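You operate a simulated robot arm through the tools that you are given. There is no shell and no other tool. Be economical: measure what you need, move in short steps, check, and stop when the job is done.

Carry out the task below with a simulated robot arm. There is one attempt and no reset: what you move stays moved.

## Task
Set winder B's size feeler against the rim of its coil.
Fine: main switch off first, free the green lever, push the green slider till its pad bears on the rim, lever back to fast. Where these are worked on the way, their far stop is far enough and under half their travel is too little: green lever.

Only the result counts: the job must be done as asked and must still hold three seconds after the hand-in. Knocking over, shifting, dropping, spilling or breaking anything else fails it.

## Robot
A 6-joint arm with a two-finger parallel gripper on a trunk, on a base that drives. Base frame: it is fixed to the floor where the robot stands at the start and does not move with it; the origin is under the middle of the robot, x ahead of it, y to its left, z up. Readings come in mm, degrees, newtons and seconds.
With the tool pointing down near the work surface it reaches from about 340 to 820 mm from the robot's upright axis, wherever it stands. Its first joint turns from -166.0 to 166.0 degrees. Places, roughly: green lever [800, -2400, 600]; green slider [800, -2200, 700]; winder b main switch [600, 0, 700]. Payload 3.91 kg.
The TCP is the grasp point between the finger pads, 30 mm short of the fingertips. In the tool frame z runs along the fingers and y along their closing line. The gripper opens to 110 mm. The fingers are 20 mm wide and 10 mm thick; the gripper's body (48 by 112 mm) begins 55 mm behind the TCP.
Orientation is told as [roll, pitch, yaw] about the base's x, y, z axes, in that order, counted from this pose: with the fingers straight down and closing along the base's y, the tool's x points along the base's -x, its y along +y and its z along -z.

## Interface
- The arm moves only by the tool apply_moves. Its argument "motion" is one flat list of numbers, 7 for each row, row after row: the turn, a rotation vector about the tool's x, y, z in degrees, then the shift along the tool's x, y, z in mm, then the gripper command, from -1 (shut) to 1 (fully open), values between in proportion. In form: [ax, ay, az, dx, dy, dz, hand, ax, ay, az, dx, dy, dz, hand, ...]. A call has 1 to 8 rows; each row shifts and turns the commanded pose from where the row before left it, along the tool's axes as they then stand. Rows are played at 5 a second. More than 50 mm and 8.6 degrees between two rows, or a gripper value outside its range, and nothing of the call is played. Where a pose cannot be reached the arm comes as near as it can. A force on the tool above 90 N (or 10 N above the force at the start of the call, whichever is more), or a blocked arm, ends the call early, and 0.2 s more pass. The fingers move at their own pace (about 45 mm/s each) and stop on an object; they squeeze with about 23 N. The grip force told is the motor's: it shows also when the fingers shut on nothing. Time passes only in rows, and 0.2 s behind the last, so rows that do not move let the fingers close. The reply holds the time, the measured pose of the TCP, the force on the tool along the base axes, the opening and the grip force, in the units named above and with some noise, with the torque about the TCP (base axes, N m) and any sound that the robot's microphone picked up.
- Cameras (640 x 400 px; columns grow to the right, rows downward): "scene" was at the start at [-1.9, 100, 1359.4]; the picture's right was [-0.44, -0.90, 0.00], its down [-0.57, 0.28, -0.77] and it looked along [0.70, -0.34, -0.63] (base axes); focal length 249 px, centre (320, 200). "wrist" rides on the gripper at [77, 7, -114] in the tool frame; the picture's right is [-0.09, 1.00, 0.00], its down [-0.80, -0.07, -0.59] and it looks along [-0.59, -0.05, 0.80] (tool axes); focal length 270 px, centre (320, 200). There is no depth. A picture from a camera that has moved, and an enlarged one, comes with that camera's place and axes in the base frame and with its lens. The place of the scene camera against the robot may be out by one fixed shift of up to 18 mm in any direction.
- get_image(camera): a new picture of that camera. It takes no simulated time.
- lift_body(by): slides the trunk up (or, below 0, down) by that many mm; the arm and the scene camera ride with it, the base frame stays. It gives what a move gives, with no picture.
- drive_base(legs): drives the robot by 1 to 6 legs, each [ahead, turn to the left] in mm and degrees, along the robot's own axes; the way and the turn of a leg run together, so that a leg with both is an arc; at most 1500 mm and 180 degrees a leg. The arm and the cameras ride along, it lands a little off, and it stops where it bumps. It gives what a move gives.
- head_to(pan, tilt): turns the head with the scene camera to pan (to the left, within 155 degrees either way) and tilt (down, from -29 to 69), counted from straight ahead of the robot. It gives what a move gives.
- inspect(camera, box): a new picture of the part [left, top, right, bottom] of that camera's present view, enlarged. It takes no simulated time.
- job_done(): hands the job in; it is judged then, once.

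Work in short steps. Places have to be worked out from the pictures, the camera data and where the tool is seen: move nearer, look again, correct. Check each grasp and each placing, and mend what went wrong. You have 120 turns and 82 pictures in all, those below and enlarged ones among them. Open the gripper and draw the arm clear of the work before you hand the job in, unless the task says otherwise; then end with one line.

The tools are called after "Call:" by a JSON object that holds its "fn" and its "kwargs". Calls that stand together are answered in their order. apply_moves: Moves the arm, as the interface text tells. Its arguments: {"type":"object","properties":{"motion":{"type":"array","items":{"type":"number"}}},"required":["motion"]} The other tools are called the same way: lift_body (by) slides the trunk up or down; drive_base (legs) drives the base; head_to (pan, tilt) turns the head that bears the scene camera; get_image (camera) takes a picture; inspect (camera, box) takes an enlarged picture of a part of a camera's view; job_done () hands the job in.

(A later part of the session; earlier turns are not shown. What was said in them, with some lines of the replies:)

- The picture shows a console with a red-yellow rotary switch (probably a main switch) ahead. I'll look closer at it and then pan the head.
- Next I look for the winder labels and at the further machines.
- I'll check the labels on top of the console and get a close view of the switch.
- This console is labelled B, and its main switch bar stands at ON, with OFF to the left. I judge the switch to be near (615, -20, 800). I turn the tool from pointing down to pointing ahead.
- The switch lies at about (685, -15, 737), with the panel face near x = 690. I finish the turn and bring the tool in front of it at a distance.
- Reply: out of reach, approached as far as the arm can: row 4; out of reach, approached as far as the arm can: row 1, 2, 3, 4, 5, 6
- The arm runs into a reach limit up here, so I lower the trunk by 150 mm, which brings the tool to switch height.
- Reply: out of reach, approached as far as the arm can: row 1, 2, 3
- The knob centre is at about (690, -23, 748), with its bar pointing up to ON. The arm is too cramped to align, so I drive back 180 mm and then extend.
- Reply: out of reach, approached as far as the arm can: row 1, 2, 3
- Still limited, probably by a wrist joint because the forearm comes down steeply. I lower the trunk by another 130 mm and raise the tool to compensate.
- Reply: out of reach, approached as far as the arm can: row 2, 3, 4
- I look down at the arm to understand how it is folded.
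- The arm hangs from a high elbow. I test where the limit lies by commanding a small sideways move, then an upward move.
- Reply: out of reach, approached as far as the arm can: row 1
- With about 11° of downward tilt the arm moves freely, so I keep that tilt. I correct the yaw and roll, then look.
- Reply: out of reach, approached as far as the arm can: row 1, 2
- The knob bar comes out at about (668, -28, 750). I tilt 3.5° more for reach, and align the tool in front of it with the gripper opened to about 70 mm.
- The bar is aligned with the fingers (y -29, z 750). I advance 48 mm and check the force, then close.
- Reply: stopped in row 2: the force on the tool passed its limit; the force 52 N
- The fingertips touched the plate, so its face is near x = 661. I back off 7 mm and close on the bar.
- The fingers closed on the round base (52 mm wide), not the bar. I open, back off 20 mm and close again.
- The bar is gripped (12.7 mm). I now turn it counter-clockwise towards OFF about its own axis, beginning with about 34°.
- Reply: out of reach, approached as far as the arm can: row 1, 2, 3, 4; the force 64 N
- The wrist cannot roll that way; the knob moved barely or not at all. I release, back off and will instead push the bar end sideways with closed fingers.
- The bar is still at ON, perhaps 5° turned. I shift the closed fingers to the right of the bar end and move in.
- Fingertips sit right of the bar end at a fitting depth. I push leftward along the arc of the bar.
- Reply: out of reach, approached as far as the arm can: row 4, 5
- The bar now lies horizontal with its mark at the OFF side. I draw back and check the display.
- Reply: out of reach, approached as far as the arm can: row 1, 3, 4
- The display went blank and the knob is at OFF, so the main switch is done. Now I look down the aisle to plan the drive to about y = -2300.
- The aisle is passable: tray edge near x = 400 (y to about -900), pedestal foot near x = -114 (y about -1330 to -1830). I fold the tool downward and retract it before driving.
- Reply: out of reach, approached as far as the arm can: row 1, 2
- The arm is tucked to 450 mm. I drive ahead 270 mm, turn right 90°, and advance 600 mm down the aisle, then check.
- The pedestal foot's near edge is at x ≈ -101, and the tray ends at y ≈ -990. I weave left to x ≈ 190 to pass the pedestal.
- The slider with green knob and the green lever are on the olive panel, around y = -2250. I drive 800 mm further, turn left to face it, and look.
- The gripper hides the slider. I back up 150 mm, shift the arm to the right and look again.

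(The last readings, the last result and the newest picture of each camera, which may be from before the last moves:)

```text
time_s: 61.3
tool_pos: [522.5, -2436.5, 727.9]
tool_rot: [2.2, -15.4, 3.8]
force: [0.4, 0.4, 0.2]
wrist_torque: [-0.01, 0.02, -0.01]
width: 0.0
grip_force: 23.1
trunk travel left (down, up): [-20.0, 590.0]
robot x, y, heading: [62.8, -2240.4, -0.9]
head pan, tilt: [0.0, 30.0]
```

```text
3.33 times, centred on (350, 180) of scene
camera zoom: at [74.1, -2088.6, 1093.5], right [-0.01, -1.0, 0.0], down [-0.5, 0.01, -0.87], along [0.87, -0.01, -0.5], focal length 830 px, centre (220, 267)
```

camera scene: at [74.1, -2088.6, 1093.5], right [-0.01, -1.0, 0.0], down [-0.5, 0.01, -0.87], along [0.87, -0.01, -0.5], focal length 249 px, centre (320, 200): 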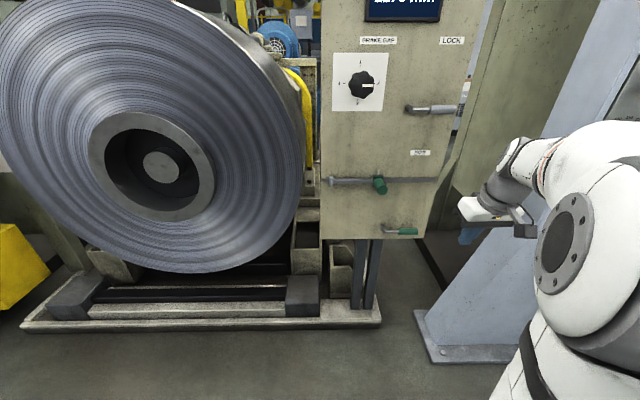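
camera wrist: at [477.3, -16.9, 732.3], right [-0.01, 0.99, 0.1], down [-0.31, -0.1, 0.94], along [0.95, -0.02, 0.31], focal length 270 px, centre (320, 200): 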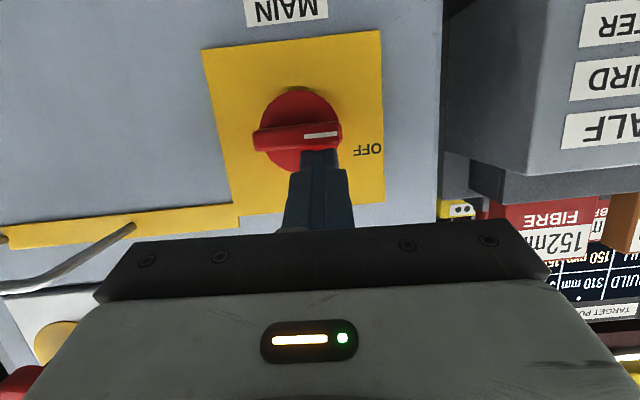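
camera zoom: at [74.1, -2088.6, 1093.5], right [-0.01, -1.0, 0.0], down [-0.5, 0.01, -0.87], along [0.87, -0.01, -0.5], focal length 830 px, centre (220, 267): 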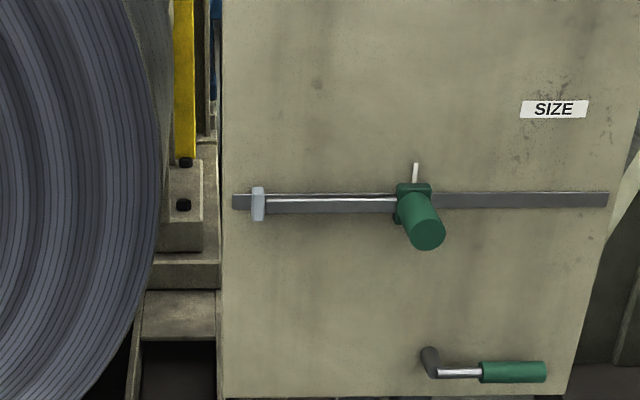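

The panel shows the slider (green knob at about (745, -2275, 763), rod and pad on the left towards the coil) and the green lever lying horizontally near (775, -2376, 560). I pitch the tool up towards the panel and go closer with the wrist camera.

Call:
{"fn": "apply_moves", "kwargs": {"motion": [0, -8.5, 0, 0, 0, 0, -1, 0, -8.5, 0, 0, 0, 0, -1, 0, -8.5, 0, 0, 0, 0, -1, 0, -8.5, 0, 0, 0, 0, -1, 0, -8.5, 0, 0, 0, 0, -1]}}

Call:
{"fn": "apply_moves", "kwargs": {"motion": [0, 0, 0, 0, 40, 15, -1, 0, 0, 0, 20, 40, 10, -1]}}

Call:
{"fn": "get_image", "kwargs": {"camera": "wrist"}}

```text
time_s: 62.5
tool_pos: [522.9, -2437.6, 729.5]
tool_rot: [3.9, -58.0, 1.1]
force: [0.4, 0.0, 0.0]
wrist_torque: [0.0, 0.0, -0.05]
width: 0.0
grip_force: 22.8
trunk travel left (down, up): [-20.0, 590.0]
robot x, y, heading: [55.8, -2242.3, -0.6]
head pan, tilt: [0.0, 30.0]
```

```text
time_s: 63.1
tool_pos: [526.5, -2355.6, 700.6]
tool_rot: [4.1, -58.0, 1.0]
force: [-0.5, -0.2, -0.5]
wrist_torque: [-0.02, -0.04, -0.02]
width: 0.1
grip_force: 23.5
trunk travel left (down, up): [-20.0, 590.0]
robot x, y, heading: [57.0, -2241.4, -0.5]
head pan, tilt: [0.0, 30.0]
```

```text
47 pictures are left
camera wrist: at [390.3, -2358.9, 696.0], right [-0.03, 0.99, 0.11], down [-0.07, -0.11, 0.99], along [1.0, 0.02, 0.07], focal length 270 px, centre (320, 200)
```

wrist: 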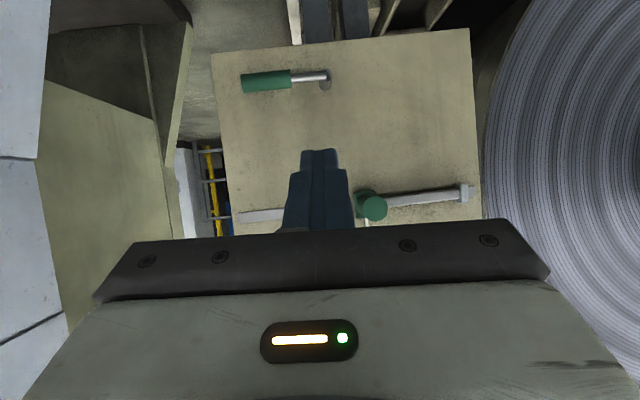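

Triangulated: lever handle centre ≈ (795, -2410, 546), pivot ≈ (800, -2325, 556); slider knob front ≈ (749, -2282, 740). I zoom on both for markings.

Call:
{"fn": "inspect", "kwargs": {"camera": "wrist", "box": [210, 30, 490, 240]}}

```text
1.90 times, centred on (350, 135) of wrist
camera zoom: at [390.3, -2358.9, 696.0], right [-0.03, 0.99, 0.11], down [-0.07, -0.11, 0.99], along [1.0, 0.02, 0.07], focal length 515 px, centre (263, 324)
```

zoom: 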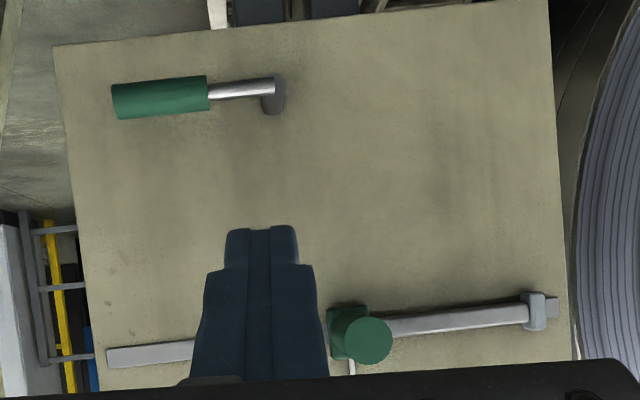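

No markings show the direction. I approach the lever handle from above, then test a gentle downward press.

Call:
{"fn": "apply_moves", "kwargs": {"motion": [0, 0, 0, -10, -15, 44, -1, 0, 0, 0, -10, -15, 44, -1, 0, 0, 0, -10, -15, 44, -1, 0, 0, 0, -10, -15, 44, -1]}}

Call:
{"fn": "get_image", "kwargs": {"camera": "wrist"}}

```text
time_s: 64.1
tool_pos: [702.2, -2399.5, 639.5]
tool_rot: [3.9, -58.1, 1.1]
force: [-0.4, 0.3, 0.7]
wrist_torque: [-0.03, 0.0, -0.03]
width: 0.0
grip_force: 22.9
trunk travel left (down, up): [-20.0, 590.0]
robot x, y, heading: [57.2, -2240.4, -0.8]
head pan, tilt: [0.0, 30.0]
```

```text
45 pictures are left
camera wrist: at [565.6, -2403.5, 635.0], right [-0.03, 0.99, 0.11], down [-0.07, -0.11, 0.99], along [1.0, 0.02, 0.07], focal length 270 px, centre (320, 200)
```

wrist: 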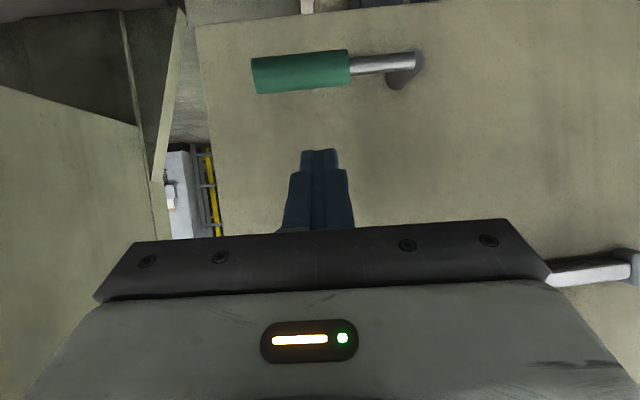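

Estimate confirmed (handle at y -2403, z 544). I move the tip to just above the handle.

Call:
{"fn": "apply_moves", "kwargs": {"motion": [0, 0, 0, 2, -7, 40, -1, 0, 0, 0, 2, -7, 39, -1]}}

Call:
{"fn": "get_image", "kwargs": {"camera": "wrist"}}

```text
time_s: 64.7
tool_pos: [763.3, -2405.3, 597.4]
tool_rot: [4.3, -58.1, 1.1]
force: [-70.8, 10.9, 20.1]
wrist_torque: [0.49, -0.05, 0.25]
width: 0.0
grip_force: 22.8
trunk travel left (down, up): [-20.0, 590.0]
robot x, y, heading: [61.9, -2241.8, -0.9]
head pan, tilt: [0.0, 30.0]
```

```text
44 pictures are left
camera wrist: at [625.4, -2410.4, 592.4], right [-0.03, 0.99, 0.11], down [-0.07, -0.11, 0.99], along [1.0, 0.02, 0.08], focal length 270 px, centre (320, 200)
```

wrist: 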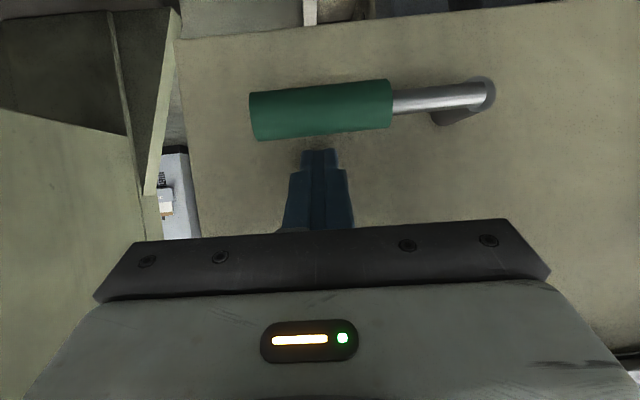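

The tip met the panel at x ≈ 792, so the handle is nearer, at x ≈ 765, z ≈ 557. I back off 22 mm in x and press down in small steps.

Call:
{"fn": "apply_moves", "kwargs": {"motion": [0, 0, 0, 11.7, -10, -18.7, -1]}}

Call:
{"fn": "apply_moves", "kwargs": {"motion": [0, 0, 0, 7, 0, 4.5, -1, 0, 0, 0, 7, 0, 4.5, -1, 0, 0, 0, 7, 0, 4.5, -1]}}

Call:
{"fn": "get_image", "kwargs": {"camera": "wrist"}}

```text
time_s: 65.1
tool_pos: [747.8, -2418.3, 594.3]
tool_rot: [4.0, -58.0, 1.0]
force: [0.3, 0.5, -0.5]
wrist_torque: [0.01, -0.02, 0.0]
width: 0.0
grip_force: 23.2
trunk travel left (down, up): [-20.0, 590.0]
robot x, y, heading: [62.8, -2240.4, -0.8]
head pan, tilt: [0.0, 30.0]
```

```text
time_s: 65.9
tool_pos: [747.9, -2419.0, 588.1]
tool_rot: [3.3, -59.8, 1.8]
force: [-4.2, -8.2, 73.8]
wrist_torque: [0.1, -1.11, 0.04]
width: 0.0
grip_force: 23.2
trunk travel left (down, up): [-20.0, 590.0]
robot x, y, heading: [61.3, -2238.6, -0.9]
head pan, tilt: [0.0, 30.0]
```

```text
43 pictures are left
camera wrist: at [610.8, -2423.1, 578.7], right [-0.04, 0.99, 0.1], down [-0.1, -0.11, 0.99], along [0.99, 0.03, 0.11], focal length 270 px, centre (320, 200)
```

wrist: 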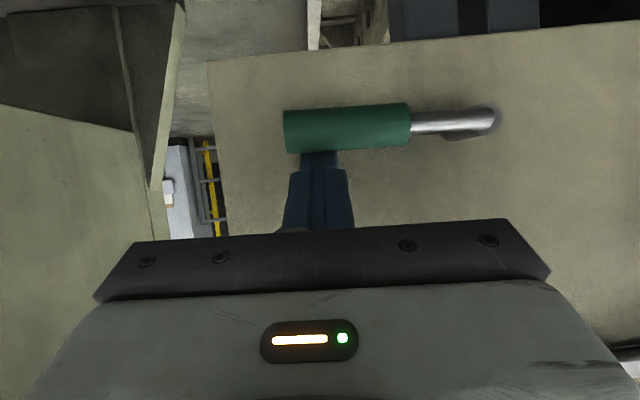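

Downward is blocked (74 N), so the lever must go up. I back out, drop below the handle and reach under it.

Call:
{"fn": "apply_moves", "kwargs": {"motion": [0, 0, 0, 9, 0, -29, -1, 0, 0, 0, 14, 0, -27, -1, 0, 0, 0, 30, 0, 18, -1, 0, 0, 0, 30, 0, 18, -1]}}

Call:
{"fn": "get_image", "kwargs": {"camera": "wrist"}}

```text
time_s: 66.2
tool_pos: [747.4, -2419.2, 590.3]
tool_rot: [3.3, -60.4, 2.0]
force: [9.2, -0.8, 9.9]
wrist_torque: [0.07, -0.33, 0.04]
width: 0.0
grip_force: 22.8
trunk travel left (down, up): [-20.0, 590.0]
robot x, y, heading: [63.6, -2242.4, -0.8]
head pan, tilt: [0.0, 30.0]
stopped in row 1: the force on the tool passed its limit (the readings are from after the stop); the commanded pose is now the measured one
```

```text
42 pictures are left
camera wrist: at [611.7, -2423.7, 579.1], right [-0.04, 0.99, 0.1], down [-0.11, -0.11, 0.99], along [0.99, 0.03, 0.12], focal length 270 px, centre (320, 200)
```

wrist: 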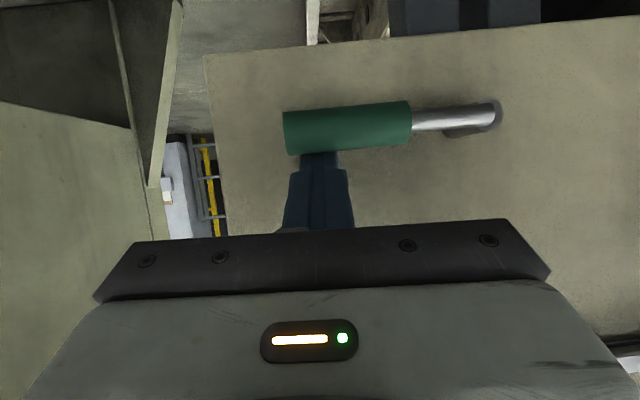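

The move stopped while still pressed. I lift off straight up first, then back out and go below.

Call:
{"fn": "apply_moves", "kwargs": {"motion": [0, 0, 0, -10, 0, -6, -1]}}

Call:
{"fn": "apply_moves", "kwargs": {"motion": [0, 0, 0, 16, 0, -28, -1, 0, 0, 0, 16, 0, -28, -1, 0, 0, 0, 33, 0, 19, -1, 0, 0, 0, 33, 0, 19, -1]}}

Call:
{"fn": "get_image", "kwargs": {"camera": "wrist"}}

```text
time_s: 66.6
tool_pos: [746.5, -2418.3, 597.3]
tool_rot: [3.5, -59.8, 1.8]
force: [-0.4, -0.4, 0.1]
wrist_torque: [0.0, 0.03, 0.0]
width: 0.0
grip_force: 23.1
trunk travel left (down, up): [-20.0, 590.0]
robot x, y, heading: [63.2, -2243.7, -0.6]
head pan, tilt: [0.0, 30.0]
```

```text
time_s: 67.6
tool_pos: [682.6, -2422.6, 524.0]
tool_rot: [3.4, -60.1, 1.8]
force: [-0.1, 0.7, 0.0]
wrist_torque: [0.04, 0.03, 0.01]
width: 0.0
grip_force: 23.3
trunk travel left (down, up): [-20.0, 590.0]
robot x, y, heading: [60.3, -2239.1, -0.8]
head pan, tilt: [0.0, 30.0]
```

```text
41 pictures are left
camera wrist: at [545.0, -2427.1, 513.6], right [-0.04, 0.99, 0.11], down [-0.11, -0.11, 0.99], along [0.99, 0.03, 0.11], focal length 270 px, centre (320, 200)
```

wrist: 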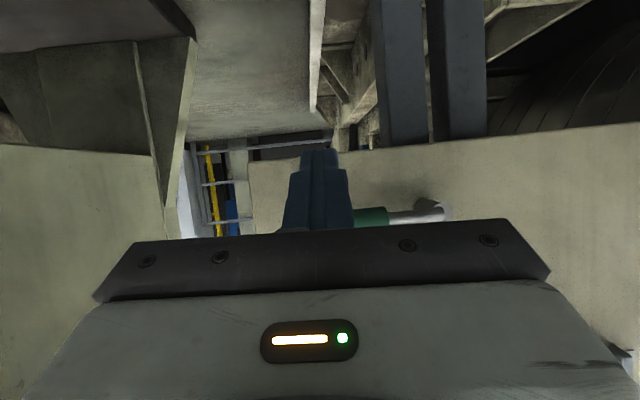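

Clear below. I go forward under the handle, then lift about 48 mm in steps.

Call:
{"fn": "apply_moves", "kwargs": {"motion": [0, 0, 0, -17, 0, 30, -1, 0, 0, 0, -18, 0, 31, -1]}}

Call:
{"fn": "apply_moves", "kwargs": {"motion": [0, 0, 0, -13, 0, -7.5, -1, 0, 0, 0, -13, 0, -7.5, -1, 0, 0, 0, -13, 0, -7.5, -1, 0, 0, 0, -13, 0, -7.5, -1]}}

Call:
{"fn": "get_image", "kwargs": {"camera": "wrist"}}

```text
time_s: 68.2
tool_pos: [752.1, -2416.0, 523.3]
tool_rot: [3.4, -60.0, 1.8]
force: [-0.7, -0.7, -0.6]
wrist_torque: [0.02, 0.01, -0.03]
width: 0.0
grip_force: 22.8
trunk travel left (down, up): [-20.0, 590.0]
robot x, y, heading: [60.4, -2240.6, -0.7]
head pan, tilt: [0.0, 30.0]
```

```text
time_s: 69.2
tool_pos: [753.1, -2418.9, 583.4]
tool_rot: [3.5, -60.1, 1.8]
force: [-0.2, 0.2, -0.9]
wrist_torque: [-0.01, 0.05, 0.02]
width: 0.0
grip_force: 23.3
trunk travel left (down, up): [-20.0, 590.0]
robot x, y, heading: [61.2, -2241.8, -0.6]
head pan, tilt: [0.0, 30.0]
```

```text
40 pictures are left
camera wrist: at [616.1, -2423.6, 573.9], right [-0.04, 0.99, 0.11], down [-0.11, -0.11, 0.99], along [0.99, 0.03, 0.11], focal length 270 px, centre (320, 200)
```

wrist: 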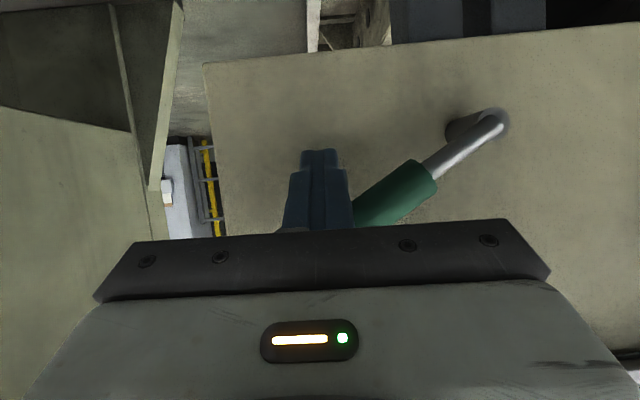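

The lever swings up freely (about 35° now). I follow the arc up and left towards the far stop.

Call:
{"fn": "apply_moves", "kwargs": {"motion": [0, 0, 0, -18, 12, -10.5, -1, 0, 0, 0, -18, 12, -10.5, -1, 0, 0, 0, -11, 20, -6, -1, 0, 0, 0, -8, 20, -5, -1]}}

Call:
{"fn": "get_image", "kwargs": {"camera": "wrist"}}

Call:
{"fn": "get_image", "kwargs": {"camera": "scene"}}

```text
time_s: 70.2
tool_pos: [748.2, -2355.8, 648.5]
tool_rot: [3.4, -60.1, 2.0]
force: [0.1, -0.1, 0.1]
wrist_torque: [-0.01, -0.01, 0.02]
width: 0.1
grip_force: 23.2
trunk travel left (down, up): [-20.0, 590.0]
robot x, y, heading: [61.9, -2237.8, -1.1]
head pan, tilt: [0.0, 30.0]
```

```text
39 pictures are left
camera wrist: at [610.9, -2361.2, 639.5], right [-0.04, 0.99, 0.11], down [-0.11, -0.11, 0.99], along [0.99, 0.03, 0.11], focal length 270 px, centre (320, 200)
```

wrist: 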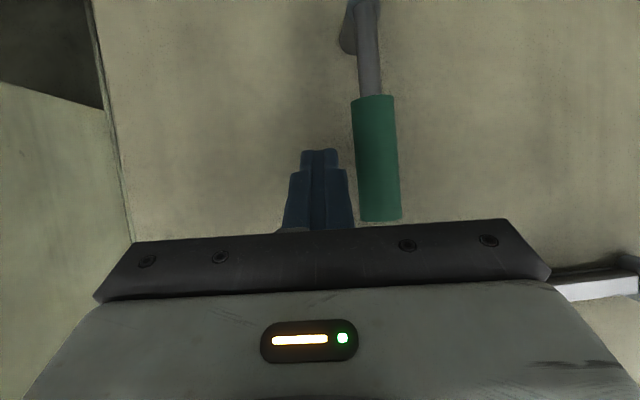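

```text
38 pictures are left
camera scene: at [74.6, -2089.1, 1093.6], right [-0.01, -1.0, 0.0], down [-0.5, 0.01, -0.87], along [0.87, -0.01, -0.5], focal length 249 px, centre (320, 200)
```

scene: 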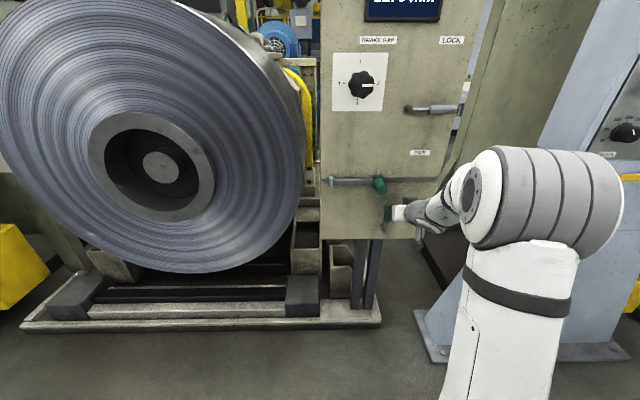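

The lever now stands vertical. I nudge it a little further to confirm that it is at its stop.

Call:
{"fn": "apply_moves", "kwargs": {"motion": [0, 0, 0, 0, 8, 0, -1, 0, 0, 0, 0, 7, 0, -1]}}

Call:
{"fn": "get_image", "kwargs": {"camera": "wrist"}}

```text
time_s: 70.8
tool_pos: [745.8, -2344.0, 649.6]
tool_rot: [3.4, -60.0, 1.5]
force: [-1.3, -23.0, -1.0]
wrist_torque: [0.06, -0.12, -0.11]
width: 0.0
grip_force: 22.7
trunk travel left (down, up): [-20.0, 590.0]
robot x, y, heading: [58.8, -2242.4, -1.0]
head pan, tilt: [0.0, 30.0]
```

```text
37 pictures are left
camera wrist: at [608.8, -2348.8, 640.0], right [-0.03, 0.99, 0.11], down [-0.11, -0.11, 0.99], along [0.99, 0.02, 0.11], focal length 270 px, centre (320, 200)
```

wrist: 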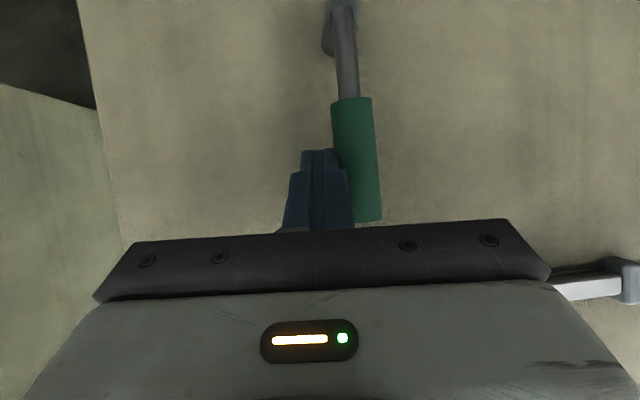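

The lever is at its stop (23 N without motion): it is free. Now I back out, rise to slider height and look.

Call:
{"fn": "apply_moves", "kwargs": {"motion": [0, 0, 0, 0, -12, 0, -1, 0, 0, 0, 15, 0, -26, -1, 0, 0, 0, 15, 0, -26, -1, 0, 0, 0, -30, 0, -17.5, -1, 0, 0, 0, -30, 0, -17.5, -1, 0, 0, 0, -30, 0, -17.5, -1]}}

Call:
{"fn": "get_image", "kwargs": {"camera": "wrist"}}

```text
time_s: 72.2
tool_pos: [688.2, -2361.2, 753.4]
tool_rot: [3.4, -60.0, 1.9]
force: [-0.4, 0.1, 0.7]
wrist_torque: [0.03, 0.0, 0.03]
width: 0.1
grip_force: 22.8
trunk travel left (down, up): [-20.0, 590.0]
robot x, y, heading: [58.5, -2240.4, -0.7]
head pan, tilt: [0.0, 30.0]
```

```text
36 pictures are left
camera wrist: at [550.9, -2366.3, 743.9], right [-0.04, 0.99, 0.11], down [-0.11, -0.11, 0.99], along [0.99, 0.03, 0.11], focal length 270 px, centre (320, 200)
```

wrist: 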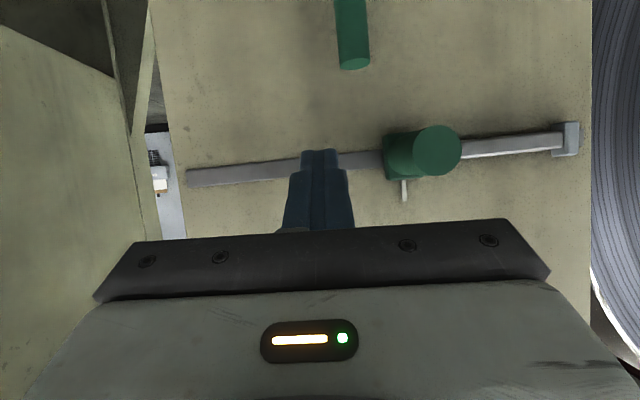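

The knob axis is at y ≈ -2282, z ≈ 739, x 735–785. I place the closed fingers just to its right at tip x ≈ 765.

Call:
{"fn": "apply_moves", "kwargs": {"motion": [0, 0, 0, -13, 18, 22, -1, 0, 0, 0, -13, 19, 22, -1]}}

Call:
{"fn": "get_image", "kwargs": {"camera": "wrist"}}

```text
time_s: 72.8
tool_pos: [734.5, -2320.4, 755.0]
tool_rot: [3.4, -60.1, 1.9]
force: [-0.2, 0.1, -0.3]
wrist_torque: [-0.03, 0.02, 0.02]
width: 0.0
grip_force: 22.6
trunk travel left (down, up): [-20.0, 590.0]
robot x, y, heading: [63.2, -2243.9, -0.6]
head pan, tilt: [0.0, 30.0]
```

```text
35 pictures are left
camera wrist: at [598.1, -2325.8, 745.3], right [-0.04, 0.99, 0.11], down [-0.11, -0.11, 0.99], along [0.99, 0.03, 0.11], focal length 270 px, centre (320, 200)
```

wrist: 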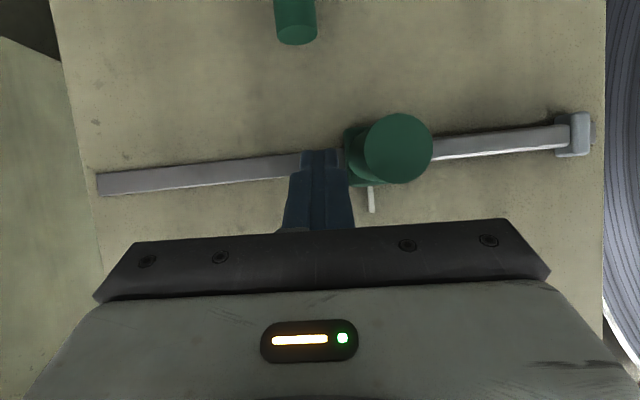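

In position beside the knob. I push left in 8 mm steps, watching the force.

Call:
{"fn": "apply_moves", "kwargs": {"motion": [0, 0, 0, 0, 8, 0, -1, 0, 0, 0, 0, 8, 0, -1, 0, 0, 0, 0, 8, 0, -1, 0, 0, 0, 0, 8, 0, -1]}}

Call:
{"fn": "get_image", "kwargs": {"camera": "wrist"}}

```text
time_s: 73.8
tool_pos: [731.7, -2287.9, 756.3]
tool_rot: [3.3, -60.1, 1.9]
force: [0.9, -0.1, -0.2]
wrist_torque: [-0.03, 0.02, -0.05]
width: 0.1
grip_force: 22.5
trunk travel left (down, up): [-20.0, 590.0]
robot x, y, heading: [64.8, -2238.9, -0.9]
head pan, tilt: [0.0, 30.0]
```

```text
34 pictures are left
camera wrist: at [595.4, -2293.6, 746.5], right [-0.04, 0.99, 0.11], down [-0.11, -0.11, 0.99], along [0.99, 0.03, 0.11], focal length 270 px, centre (320, 200)
```

wrist: 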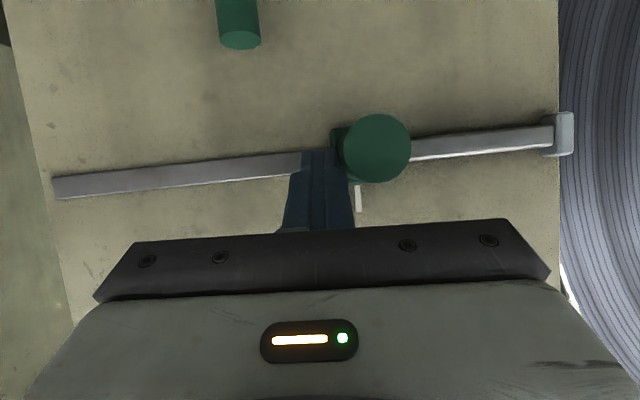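

The slider moves freely. I continue in small steps until the force shows rim contact.

Call:
{"fn": "apply_moves", "kwargs": {"motion": [0, 0, 0, 0, 6, 0, -1, 0, 0, 0, 0, 6, 0, -1, 0, 0, 0, 0, 6, 0, -1, 0, 0, 0, 0, 6, 0, -1, 0, 0, 0, 0, 0, 0, -1]}}

Call:
{"fn": "get_image", "kwargs": {"camera": "wrist"}}

Call:
{"fn": "inspect", "kwargs": {"camera": "scene", "box": [260, 120, 420, 240]}}

```text
time_s: 75.0
tool_pos: [731.0, -2264.7, 756.7]
tool_rot: [3.4, -60.0, 1.8]
force: [0.4, -0.2, 1.6]
wrist_torque: [0.05, 0.02, 0.02]
width: 0.1
grip_force: 22.7
trunk travel left (down, up): [-20.0, 590.0]
robot x, y, heading: [58.1, -2241.4, -1.0]
head pan, tilt: [0.0, 30.0]
```

```text
33 pictures are left
camera wrist: at [593.0, -2269.1, 747.3], right [-0.04, 0.99, 0.11], down [-0.11, -0.11, 0.99], along [0.99, 0.03, 0.11], focal length 270 px, centre (320, 200)
```

wrist: 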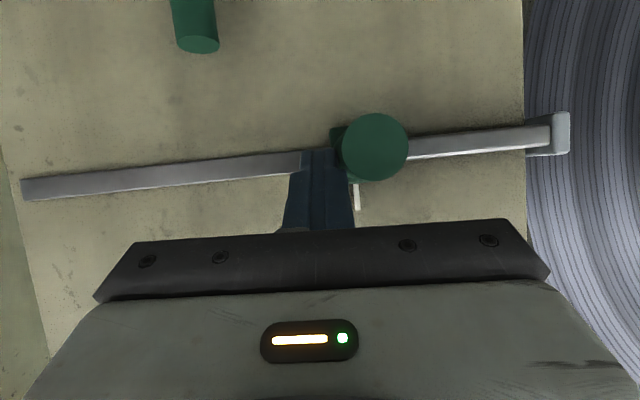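

```text
3.33 times, centred on (340, 180) of scene
camera zoom: at [74.4, -2089.0, 1093.6], right [-0.01, -1.0, 0.0], down [-0.5, 0.01, -0.87], along [0.87, -0.01, -0.5], focal length 830 px, centre (253, 267)
```

zoom: 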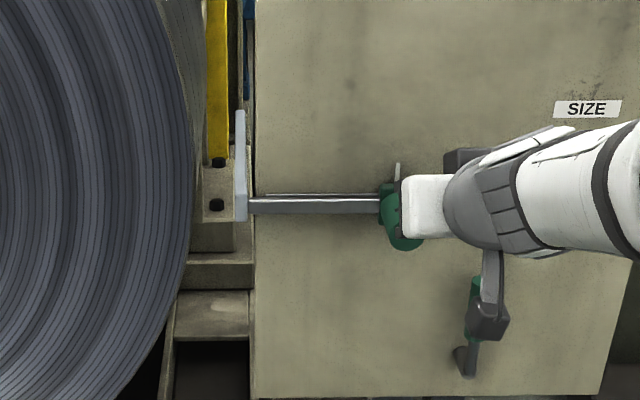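

The pad plate has left the panel, with perhaps 45 mm still to go to the rim. I continue.

Call:
{"fn": "apply_moves", "kwargs": {"motion": [0, 0, 0, 0, 6, 0, -1, 0, 0, 0, 0, 6, 0, -1, 0, 0, 0, 0, 6, 0, -1, 0, 0, 0, 0, 6, 0, -1, 0, 0, 0, 0, 6, 0, -1, 0, 0, 0, 0, 0, 0, -1]}}

Call:
{"fn": "inspect", "kwargs": {"camera": "scene", "box": [260, 120, 420, 240]}}

```text
time_s: 76.4
tool_pos: [729.0, -2234.0, 756.3]
tool_rot: [3.4, -60.1, 1.9]
force: [0.7, -1.1, -1.2]
wrist_torque: [-0.01, 0.0, -0.01]
width: 0.1
grip_force: 22.7
trunk travel left (down, up): [-20.0, 590.0]
robot x, y, heading: [57.6, -2238.5, -0.9]
head pan, tilt: [0.0, 30.0]
```

```text
3.33 times, centred on (340, 180) of scene
camera zoom: at [74.5, -2089.0, 1093.6], right [-0.01, -1.0, 0.0], down [-0.5, 0.01, -0.87], along [0.87, -0.01, -0.5], focal length 830 px, centre (253, 267)
```

zoom: 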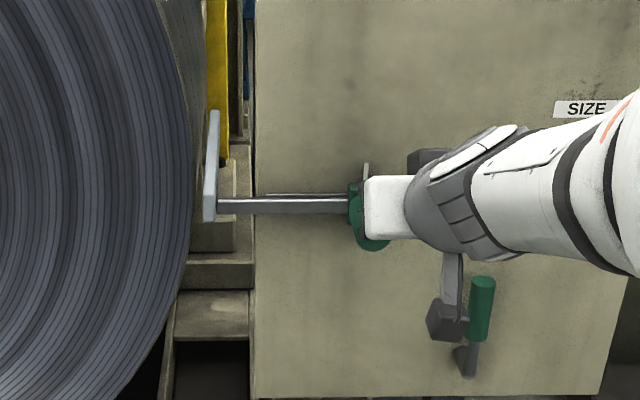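

About 20 mm left. I continue with 4 mm steps.

Call:
{"fn": "apply_moves", "kwargs": {"motion": [0, 0, 0, 0, 4, 0, -1, 0, 0, 0, 0, 4, 0, -1, 0, 0, 0, 0, 4, 0, -1, 0, 0, 0, 0, 4, 0, -1, 0, 0, 0, 0, 0, 0, -1]}}

Call:
{"fn": "inspect", "kwargs": {"camera": "scene", "box": [280, 140, 360, 200]}}

```text
time_s: 77.6
tool_pos: [726.3, -2223.0, 758.2]
tool_rot: [3.5, -60.1, 1.5]
force: [1.8, -33.3, -2.1]
wrist_torque: [-0.64, 0.03, -0.79]
width: 0.0
grip_force: 23.0
trunk travel left (down, up): [-20.0, 590.0]
robot x, y, heading: [61.2, -2243.0, -1.0]
head pan, tilt: [0.0, 30.0]
```

```text
6.67 times, centred on (320, 170) of scene
camera zoom: at [74.7, -2091.3, 1093.9], right [-0.01, -1.0, 0.0], down [-0.5, 0.01, -0.87], along [0.87, -0.01, -0.5], focal length 1659 px, centre (320, 400)
```

zoom: 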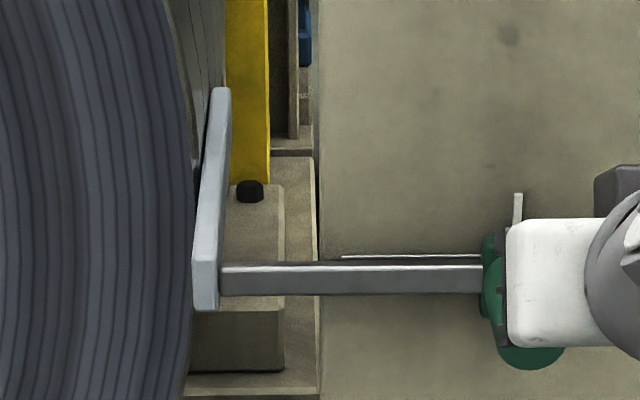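

The pad bears on the rim: the motion stopped with 33 N. I withdraw the fingers, check that the slider stays, and go to the left side of the lever.

Call:
{"fn": "apply_moves", "kwargs": {"motion": [0, 0, 0, 0, -10, 0, -1, 0, 0, 0, 15, 0, -26, -1, 0, 0, 0, 15, 0, -26, -1, 0, 0, 0, 28, -20, 16, -1, 0, 0, 0, 28, -20, 16, -1, 0, 0, 0, 28, -20, 16, -1]}}

Call:
{"fn": "inspect", "kwargs": {"camera": "scene", "box": [280, 140, 440, 260]}}

Call:
{"fn": "get_image", "kwargs": {"camera": "wrist"}}

```text
time_s: 79.0
tool_pos: [671.0, -2289.3, 659.1]
tool_rot: [3.5, -60.1, 1.9]
force: [-0.2, -0.1, 0.6]
wrist_torque: [0.05, 0.01, 0.01]
width: 0.0
grip_force: 23.0
trunk travel left (down, up): [-20.0, 590.0]
robot x, y, heading: [63.3, -2234.6, -0.9]
head pan, tilt: [0.0, 30.0]
```

```text
3.33 times, centred on (360, 200) of scene
camera zoom: at [74.1, -2088.8, 1093.6], right [-0.01, -1.0, 0.0], down [-0.5, 0.01, -0.87], along [0.87, -0.01, -0.5], focal length 830 px, centre (187, 200)
```

zoom: 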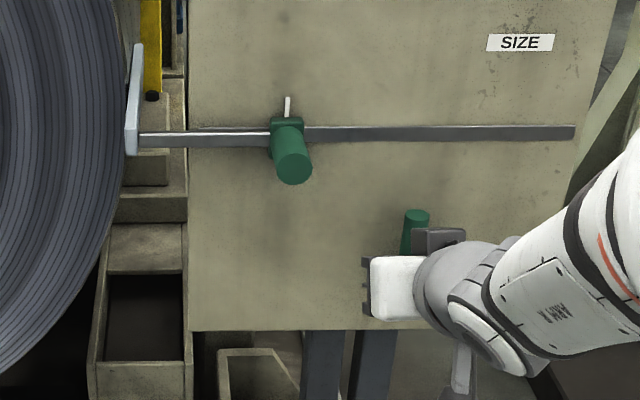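

```text
28 pictures are left
camera wrist: at [535.1, -2295.6, 649.1], right [-0.04, 0.99, 0.11], down [-0.11, -0.11, 0.99], along [0.99, 0.03, 0.11], focal length 270 px, centre (320, 200)
```

wrist: 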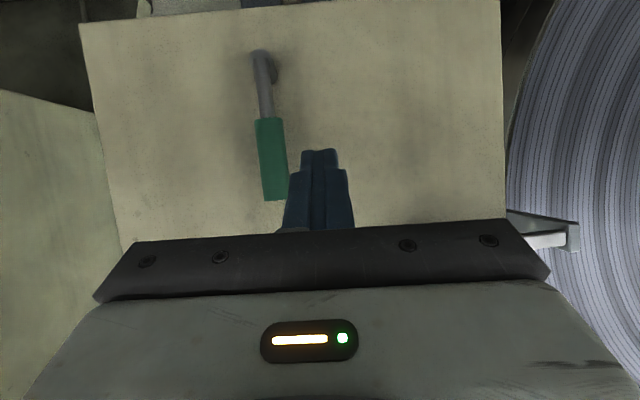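

The slider stayed at the rim. The lever is upright at y ≈ -2327. I move in on its left side.

Call:
{"fn": "apply_moves", "kwargs": {"motion": [0, 0, 0, -20, 0, 34, -1, 0, 0, 0, -20, 0, 34, -1]}}

Call:
{"fn": "apply_moves", "kwargs": {"motion": [0, 0, 0, 0, -15, 0, -1, 0, 0, 0, 0, -15, 0, -1, 0, 0, 0, -3.5, -15, -2, -1, 0, 0, 0, 0, -15, 0, -1, 0, 0, 0, 9.6, -20, 5.5, -1, 0, 0, 0, 9.6, -20, 5.5, -1]}}

Call:
{"fn": "get_image", "kwargs": {"camera": "wrist"}}

```text
time_s: 79.6
tool_pos: [749.8, -2282.3, 660.1]
tool_rot: [3.5, -60.2, 1.8]
force: [-0.3, 1.0, 0.3]
wrist_torque: [0.01, 0.04, 0.0]
width: 0.0
grip_force: 23.3
trunk travel left (down, up): [-20.0, 590.0]
robot x, y, heading: [61.4, -2239.6, -0.9]
head pan, tilt: [0.0, 30.0]
```

```text
time_s: 81.0
tool_pos: [758.2, -2382.8, 639.3]
tool_rot: [3.3, -60.0, 1.9]
force: [0.0, 0.3, 0.0]
wrist_torque: [-0.01, 0.0, 0.0]
width: 0.0
grip_force: 23.1
trunk travel left (down, up): [-20.0, 590.0]
robot x, y, heading: [59.6, -2242.1, -0.8]
head pan, tilt: [0.0, 30.0]
```

```text
27 pictures are left
camera wrist: at [622.0, -2388.9, 629.3], right [-0.04, 0.99, 0.11], down [-0.11, -0.11, 0.99], along [0.99, 0.03, 0.11], focal length 270 px, centre (320, 200)
```

wrist: 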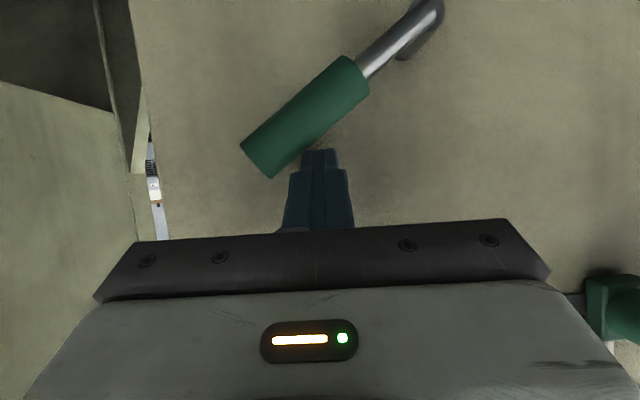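

The lever is at about 40°. I continue the arc down until it stops at horizontal.

Call:
{"fn": "apply_moves", "kwargs": {"motion": [0, 0, 0, 13, -11, 7.5, -1, 0, 0, 0, 13, -11, 7.5, -1, 0, 0, 0, 12, -11, 7, -1, 0, 0, 0, 5, 0, 3, -1, 0, 0, 0, 0, 0, 0, -1]}}

Call:
{"fn": "get_image", "kwargs": {"camera": "wrist"}}

```text
time_s: 82.2
tool_pos: [762.4, -2416.0, 588.8]
tool_rot: [3.5, -60.1, 1.9]
force: [-2.9, -1.3, 2.4]
wrist_torque: [-0.05, -0.05, -0.06]
width: 0.2
grip_force: 23.6
trunk travel left (down, up): [-20.0, 590.0]
robot x, y, heading: [60.8, -2244.2, -0.7]
head pan, tilt: [0.0, 30.0]
```

```text
26 pictures are left
camera wrist: at [625.2, -2420.1, 578.8], right [-0.04, 0.99, 0.11], down [-0.11, -0.11, 0.99], along [0.99, 0.03, 0.11], focal length 270 px, centre (320, 200)
```

wrist: 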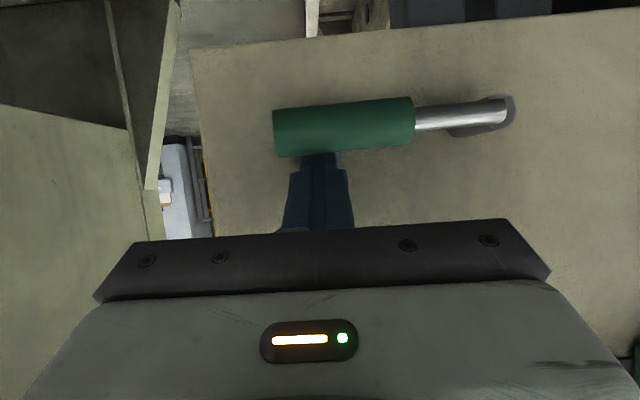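

The lever looks horizontal again. I press a few mm more to confirm the stop.

Call:
{"fn": "apply_moves", "kwargs": {"motion": [0, 0, 0, 4, 0, 2, -1, 0, 0, 0, 4, 0, 2, -1]}}

Call:
{"fn": "apply_moves", "kwargs": {"motion": [0, 0, 0, -13, 0, -7, -1, 0, 0, 0, 16, 0, -28, -1, 0, 0, 0, 16, 0, -28, -1, 0, 0, 0, 16, -10, -28, -1, 0, 0, 0, 0, -40, 0, -1]}}

Call:
{"fn": "inspect", "kwargs": {"camera": "scene", "box": [260, 120, 440, 255]}}

Call:
{"fn": "get_image", "kwargs": {"camera": "wrist"}}

```text
time_s: 82.8
tool_pos: [761.3, -2413.9, 582.1]
tool_rot: [3.4, -60.3, 2.0]
force: [3.3, 0.4, 11.2]
wrist_torque: [0.12, -0.03, 0.13]
width: 0.0
grip_force: 22.5
trunk travel left (down, up): [-20.0, 590.0]
robot x, y, heading: [61.2, -2241.9, -0.7]
head pan, tilt: [0.0, 30.0]
```

```text
time_s: 84.0
tool_pos: [668.4, -2474.6, 592.7]
tool_rot: [3.3, -60.0, 1.9]
force: [-0.1, 0.4, -0.2]
wrist_torque: [-0.03, 0.01, -0.01]
width: 0.3
grip_force: 23.0
trunk travel left (down, up): [-20.0, 590.0]
robot x, y, heading: [58.4, -2243.1, -0.9]
head pan, tilt: [0.0, 30.0]
```

```text
2.96 times, centred on (350, 188) of scene
camera zoom: at [74.4, -2088.7, 1093.6], right [-0.01, -1.0, 0.0], down [-0.5, 0.01, -0.87], along [0.87, -0.01, -0.5], focal length 737 px, centre (231, 237)
```

zoom: 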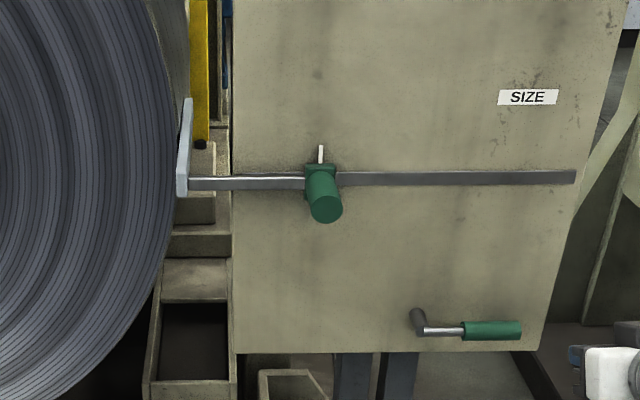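

```text
24 pictures are left
camera wrist: at [531.7, -2478.6, 582.7], right [-0.04, 0.99, 0.11], down [-0.11, -0.11, 0.99], along [0.99, 0.03, 0.11], focal length 270 px, centre (320, 200)
```

wrist: 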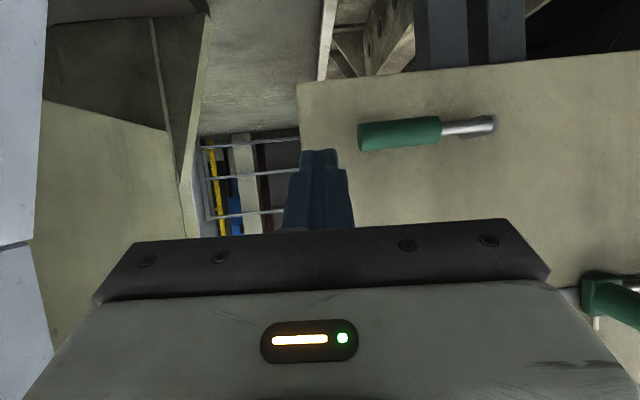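

Both look right; I compare enlarged views with the earlier ones to detect any residual lever tilt or a gap at the rim.

Call:
{"fn": "inspect", "kwargs": {"camera": "scene", "box": [280, 140, 360, 200]}}

Call:
{"fn": "inspect", "kwargs": {"camera": "scene", "box": [370, 205, 430, 250]}}

```text
6.67 times, centred on (320, 170) of scene
camera zoom: at [74.4, -2088.7, 1093.6], right [-0.01, -1.0, 0.0], down [-0.5, 0.01, -0.87], along [0.87, -0.01, -0.5], focal length 1659 px, centre (320, 400)
```

zoom: 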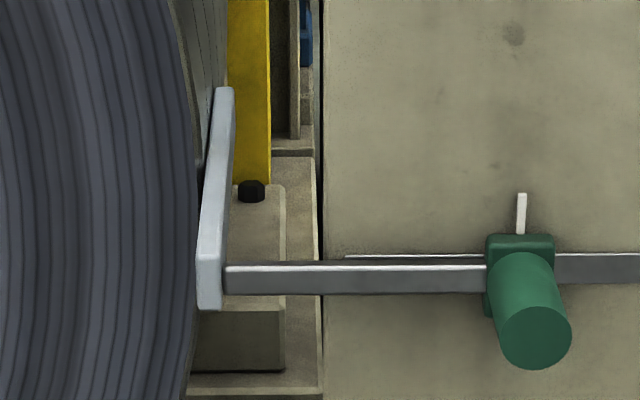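

```text
8.89 times, centred on (400, 228) of scene
camera zoom: at [74.4, -2088.7, 1093.6], right [-0.01, -1.0, 0.0], down [-0.5, 0.01, -0.87], along [0.87, -0.01, -0.5], focal length 2212 px, centre (-391, -44)
```

zoom: 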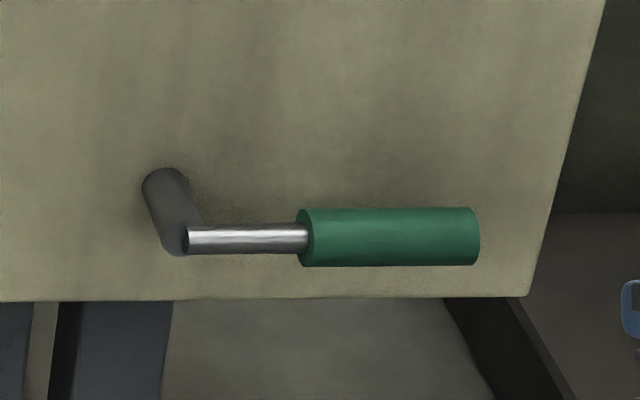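

The pad position is unchanged relative to the contact picture. For certainty I press the lever once more firmly down from above.

Call:
{"fn": "apply_moves", "kwargs": {"motion": [0, 0, 0, -9, 26, -5, -1, 0, 0, 0, -9, 24, -5, -1, 0, 0, 0, -20, 0, 35, -1, 0, 0, 0, -20, 0, 34, -1]}}

Call:
{"fn": "apply_moves", "kwargs": {"motion": [0, 0, 0, 7, 0, 4, -1, 0, 0, 0, 7, 0, 4, -1, 0, 0, 0, 4, 0, 2, -1, 0, 0, 0, 0, 0, 0, -1]}}

```text
time_s: 85.0
tool_pos: [745.2, -2416.0, 615.2]
tool_rot: [3.4, -60.0, 1.9]
force: [-0.5, -1.1, 1.2]
wrist_torque: [0.01, -0.02, 0.01]
width: 0.0
grip_force: 22.8
trunk travel left (down, up): [-20.0, 590.0]
robot x, y, heading: [59.9, -2240.8, -0.8]
head pan, tilt: [0.0, 30.0]
```

```text
time_s: 86.0
tool_pos: [744.5, -2417.3, 594.4]
tool_rot: [3.4, -60.0, 1.9]
force: [-0.2, -0.6, 0.8]
wrist_torque: [0.02, 0.02, 0.01]
width: 0.0
grip_force: 22.8
trunk travel left (down, up): [-20.0, 590.0]
robot x, y, heading: [63.0, -2240.1, -0.5]
head pan, tilt: [0.0, 30.0]
```

Not yet in contact; I press further in small steps.

Call:
{"fn": "apply_moves", "kwargs": {"motion": [0, 0, 0, 4, 0, 2, -1, 0, 0, 0, 4, 0, 2, -1, 0, 0, 0, 3, 0, 2, -1, 0, 0, 0, 0, 0, 0, -1]}}

```text
time_s: 87.0
tool_pos: [744.4, -2416.7, 590.8]
tool_rot: [3.2, -60.9, 2.2]
force: [3.8, -5.6, 42.8]
wrist_torque: [0.21, -0.9, 0.27]
width: 0.0
grip_force: 22.5
trunk travel left (down, up): [-20.0, 590.0]
robot x, y, heading: [58.9, -2241.4, -0.9]
head pan, tilt: [0.0, 30.0]
```

The lever is hard against its fast stop (43 N at the same height as at the start). I lift off, withdraw and open the gripper, then do a final check.

Call:
{"fn": "apply_moves", "kwargs": {"motion": [0, 0, 0, -11, 0, -6, -1]}}

Call:
{"fn": "apply_moves", "kwargs": {"motion": [0, 0, 0, 16, 0, -28, -1, 0, 0, 0, 16, 0, -28, -1, 0, 0, 0, 16, -10, -28, -1, 0, 0, 0, 16, -20, -28, 0, 0, 0, 0, 0, -20, 0, 1, 0, 0, 0, 0, 0, 0, 1]}}

Call:
{"fn": "get_image", "kwargs": {"camera": "scene"}}

Call:
{"fn": "inspect", "kwargs": {"camera": "scene", "box": [260, 120, 440, 255]}}

```text
time_s: 87.4
tool_pos: [745.6, -2416.6, 592.0]
tool_rot: [3.4, -59.8, 1.8]
force: [18.7, -4.9, 9.3]
wrist_torque: [-0.12, -0.62, -0.24]
width: 0.1
grip_force: 23.2
trunk travel left (down, up): [-20.0, 590.0]
robot x, y, heading: [59.7, -2244.6, -0.8]
head pan, tilt: [0.0, 30.0]
```

```text
time_s: 88.8
tool_pos: [620.4, -2479.5, 593.4]
tool_rot: [3.4, -60.1, 1.9]
force: [-0.5, -0.2, 0.8]
wrist_torque: [0.01, -0.01, 0.05]
width: 67.5
grip_force: 0.1
trunk travel left (down, up): [-20.0, 590.0]
robot x, y, heading: [61.8, -2242.6, -0.9]
head pan, tilt: [0.0, 30.0]
```

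```text
21 pictures are left
camera scene: at [74.4, -2089.0, 1093.6], right [-0.01, -1.0, 0.0], down [-0.5, 0.01, -0.87], along [0.87, -0.01, -0.5], focal length 249 px, centre (320, 200)
```

scene: 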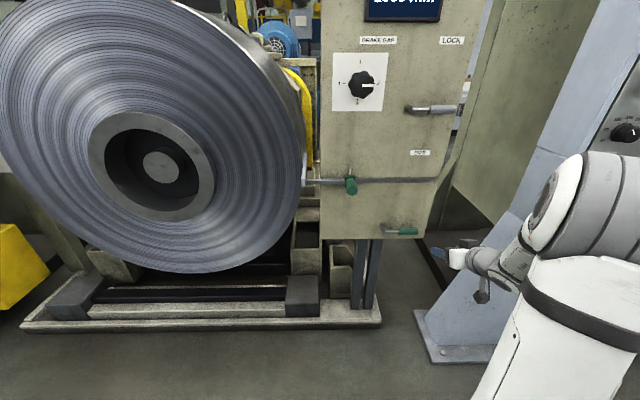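

```text
2.96 times, centred on (350, 188) of scene
camera zoom: at [74.4, -2089.0, 1093.6], right [-0.01, -1.0, 0.0], down [-0.5, 0.01, -0.87], along [0.87, -0.01, -0.5], focal length 737 px, centre (231, 237)
```

zoom: 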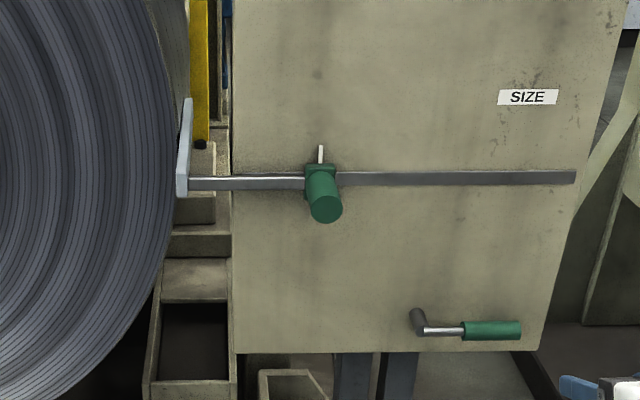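

The pad rests on the rim, the lever is fast at its stop, the main switch is off, and the arm is open and clear. I hand in.

Call:
{"fn": "job_done", "kwargs": {}}

```text
The job is handed in.
```

Winder B's size feeler is set against the rim of its coil: main switch off, pad bearing on the rim (33 N at contact), green lever back at its fast stop, arm open and clear.
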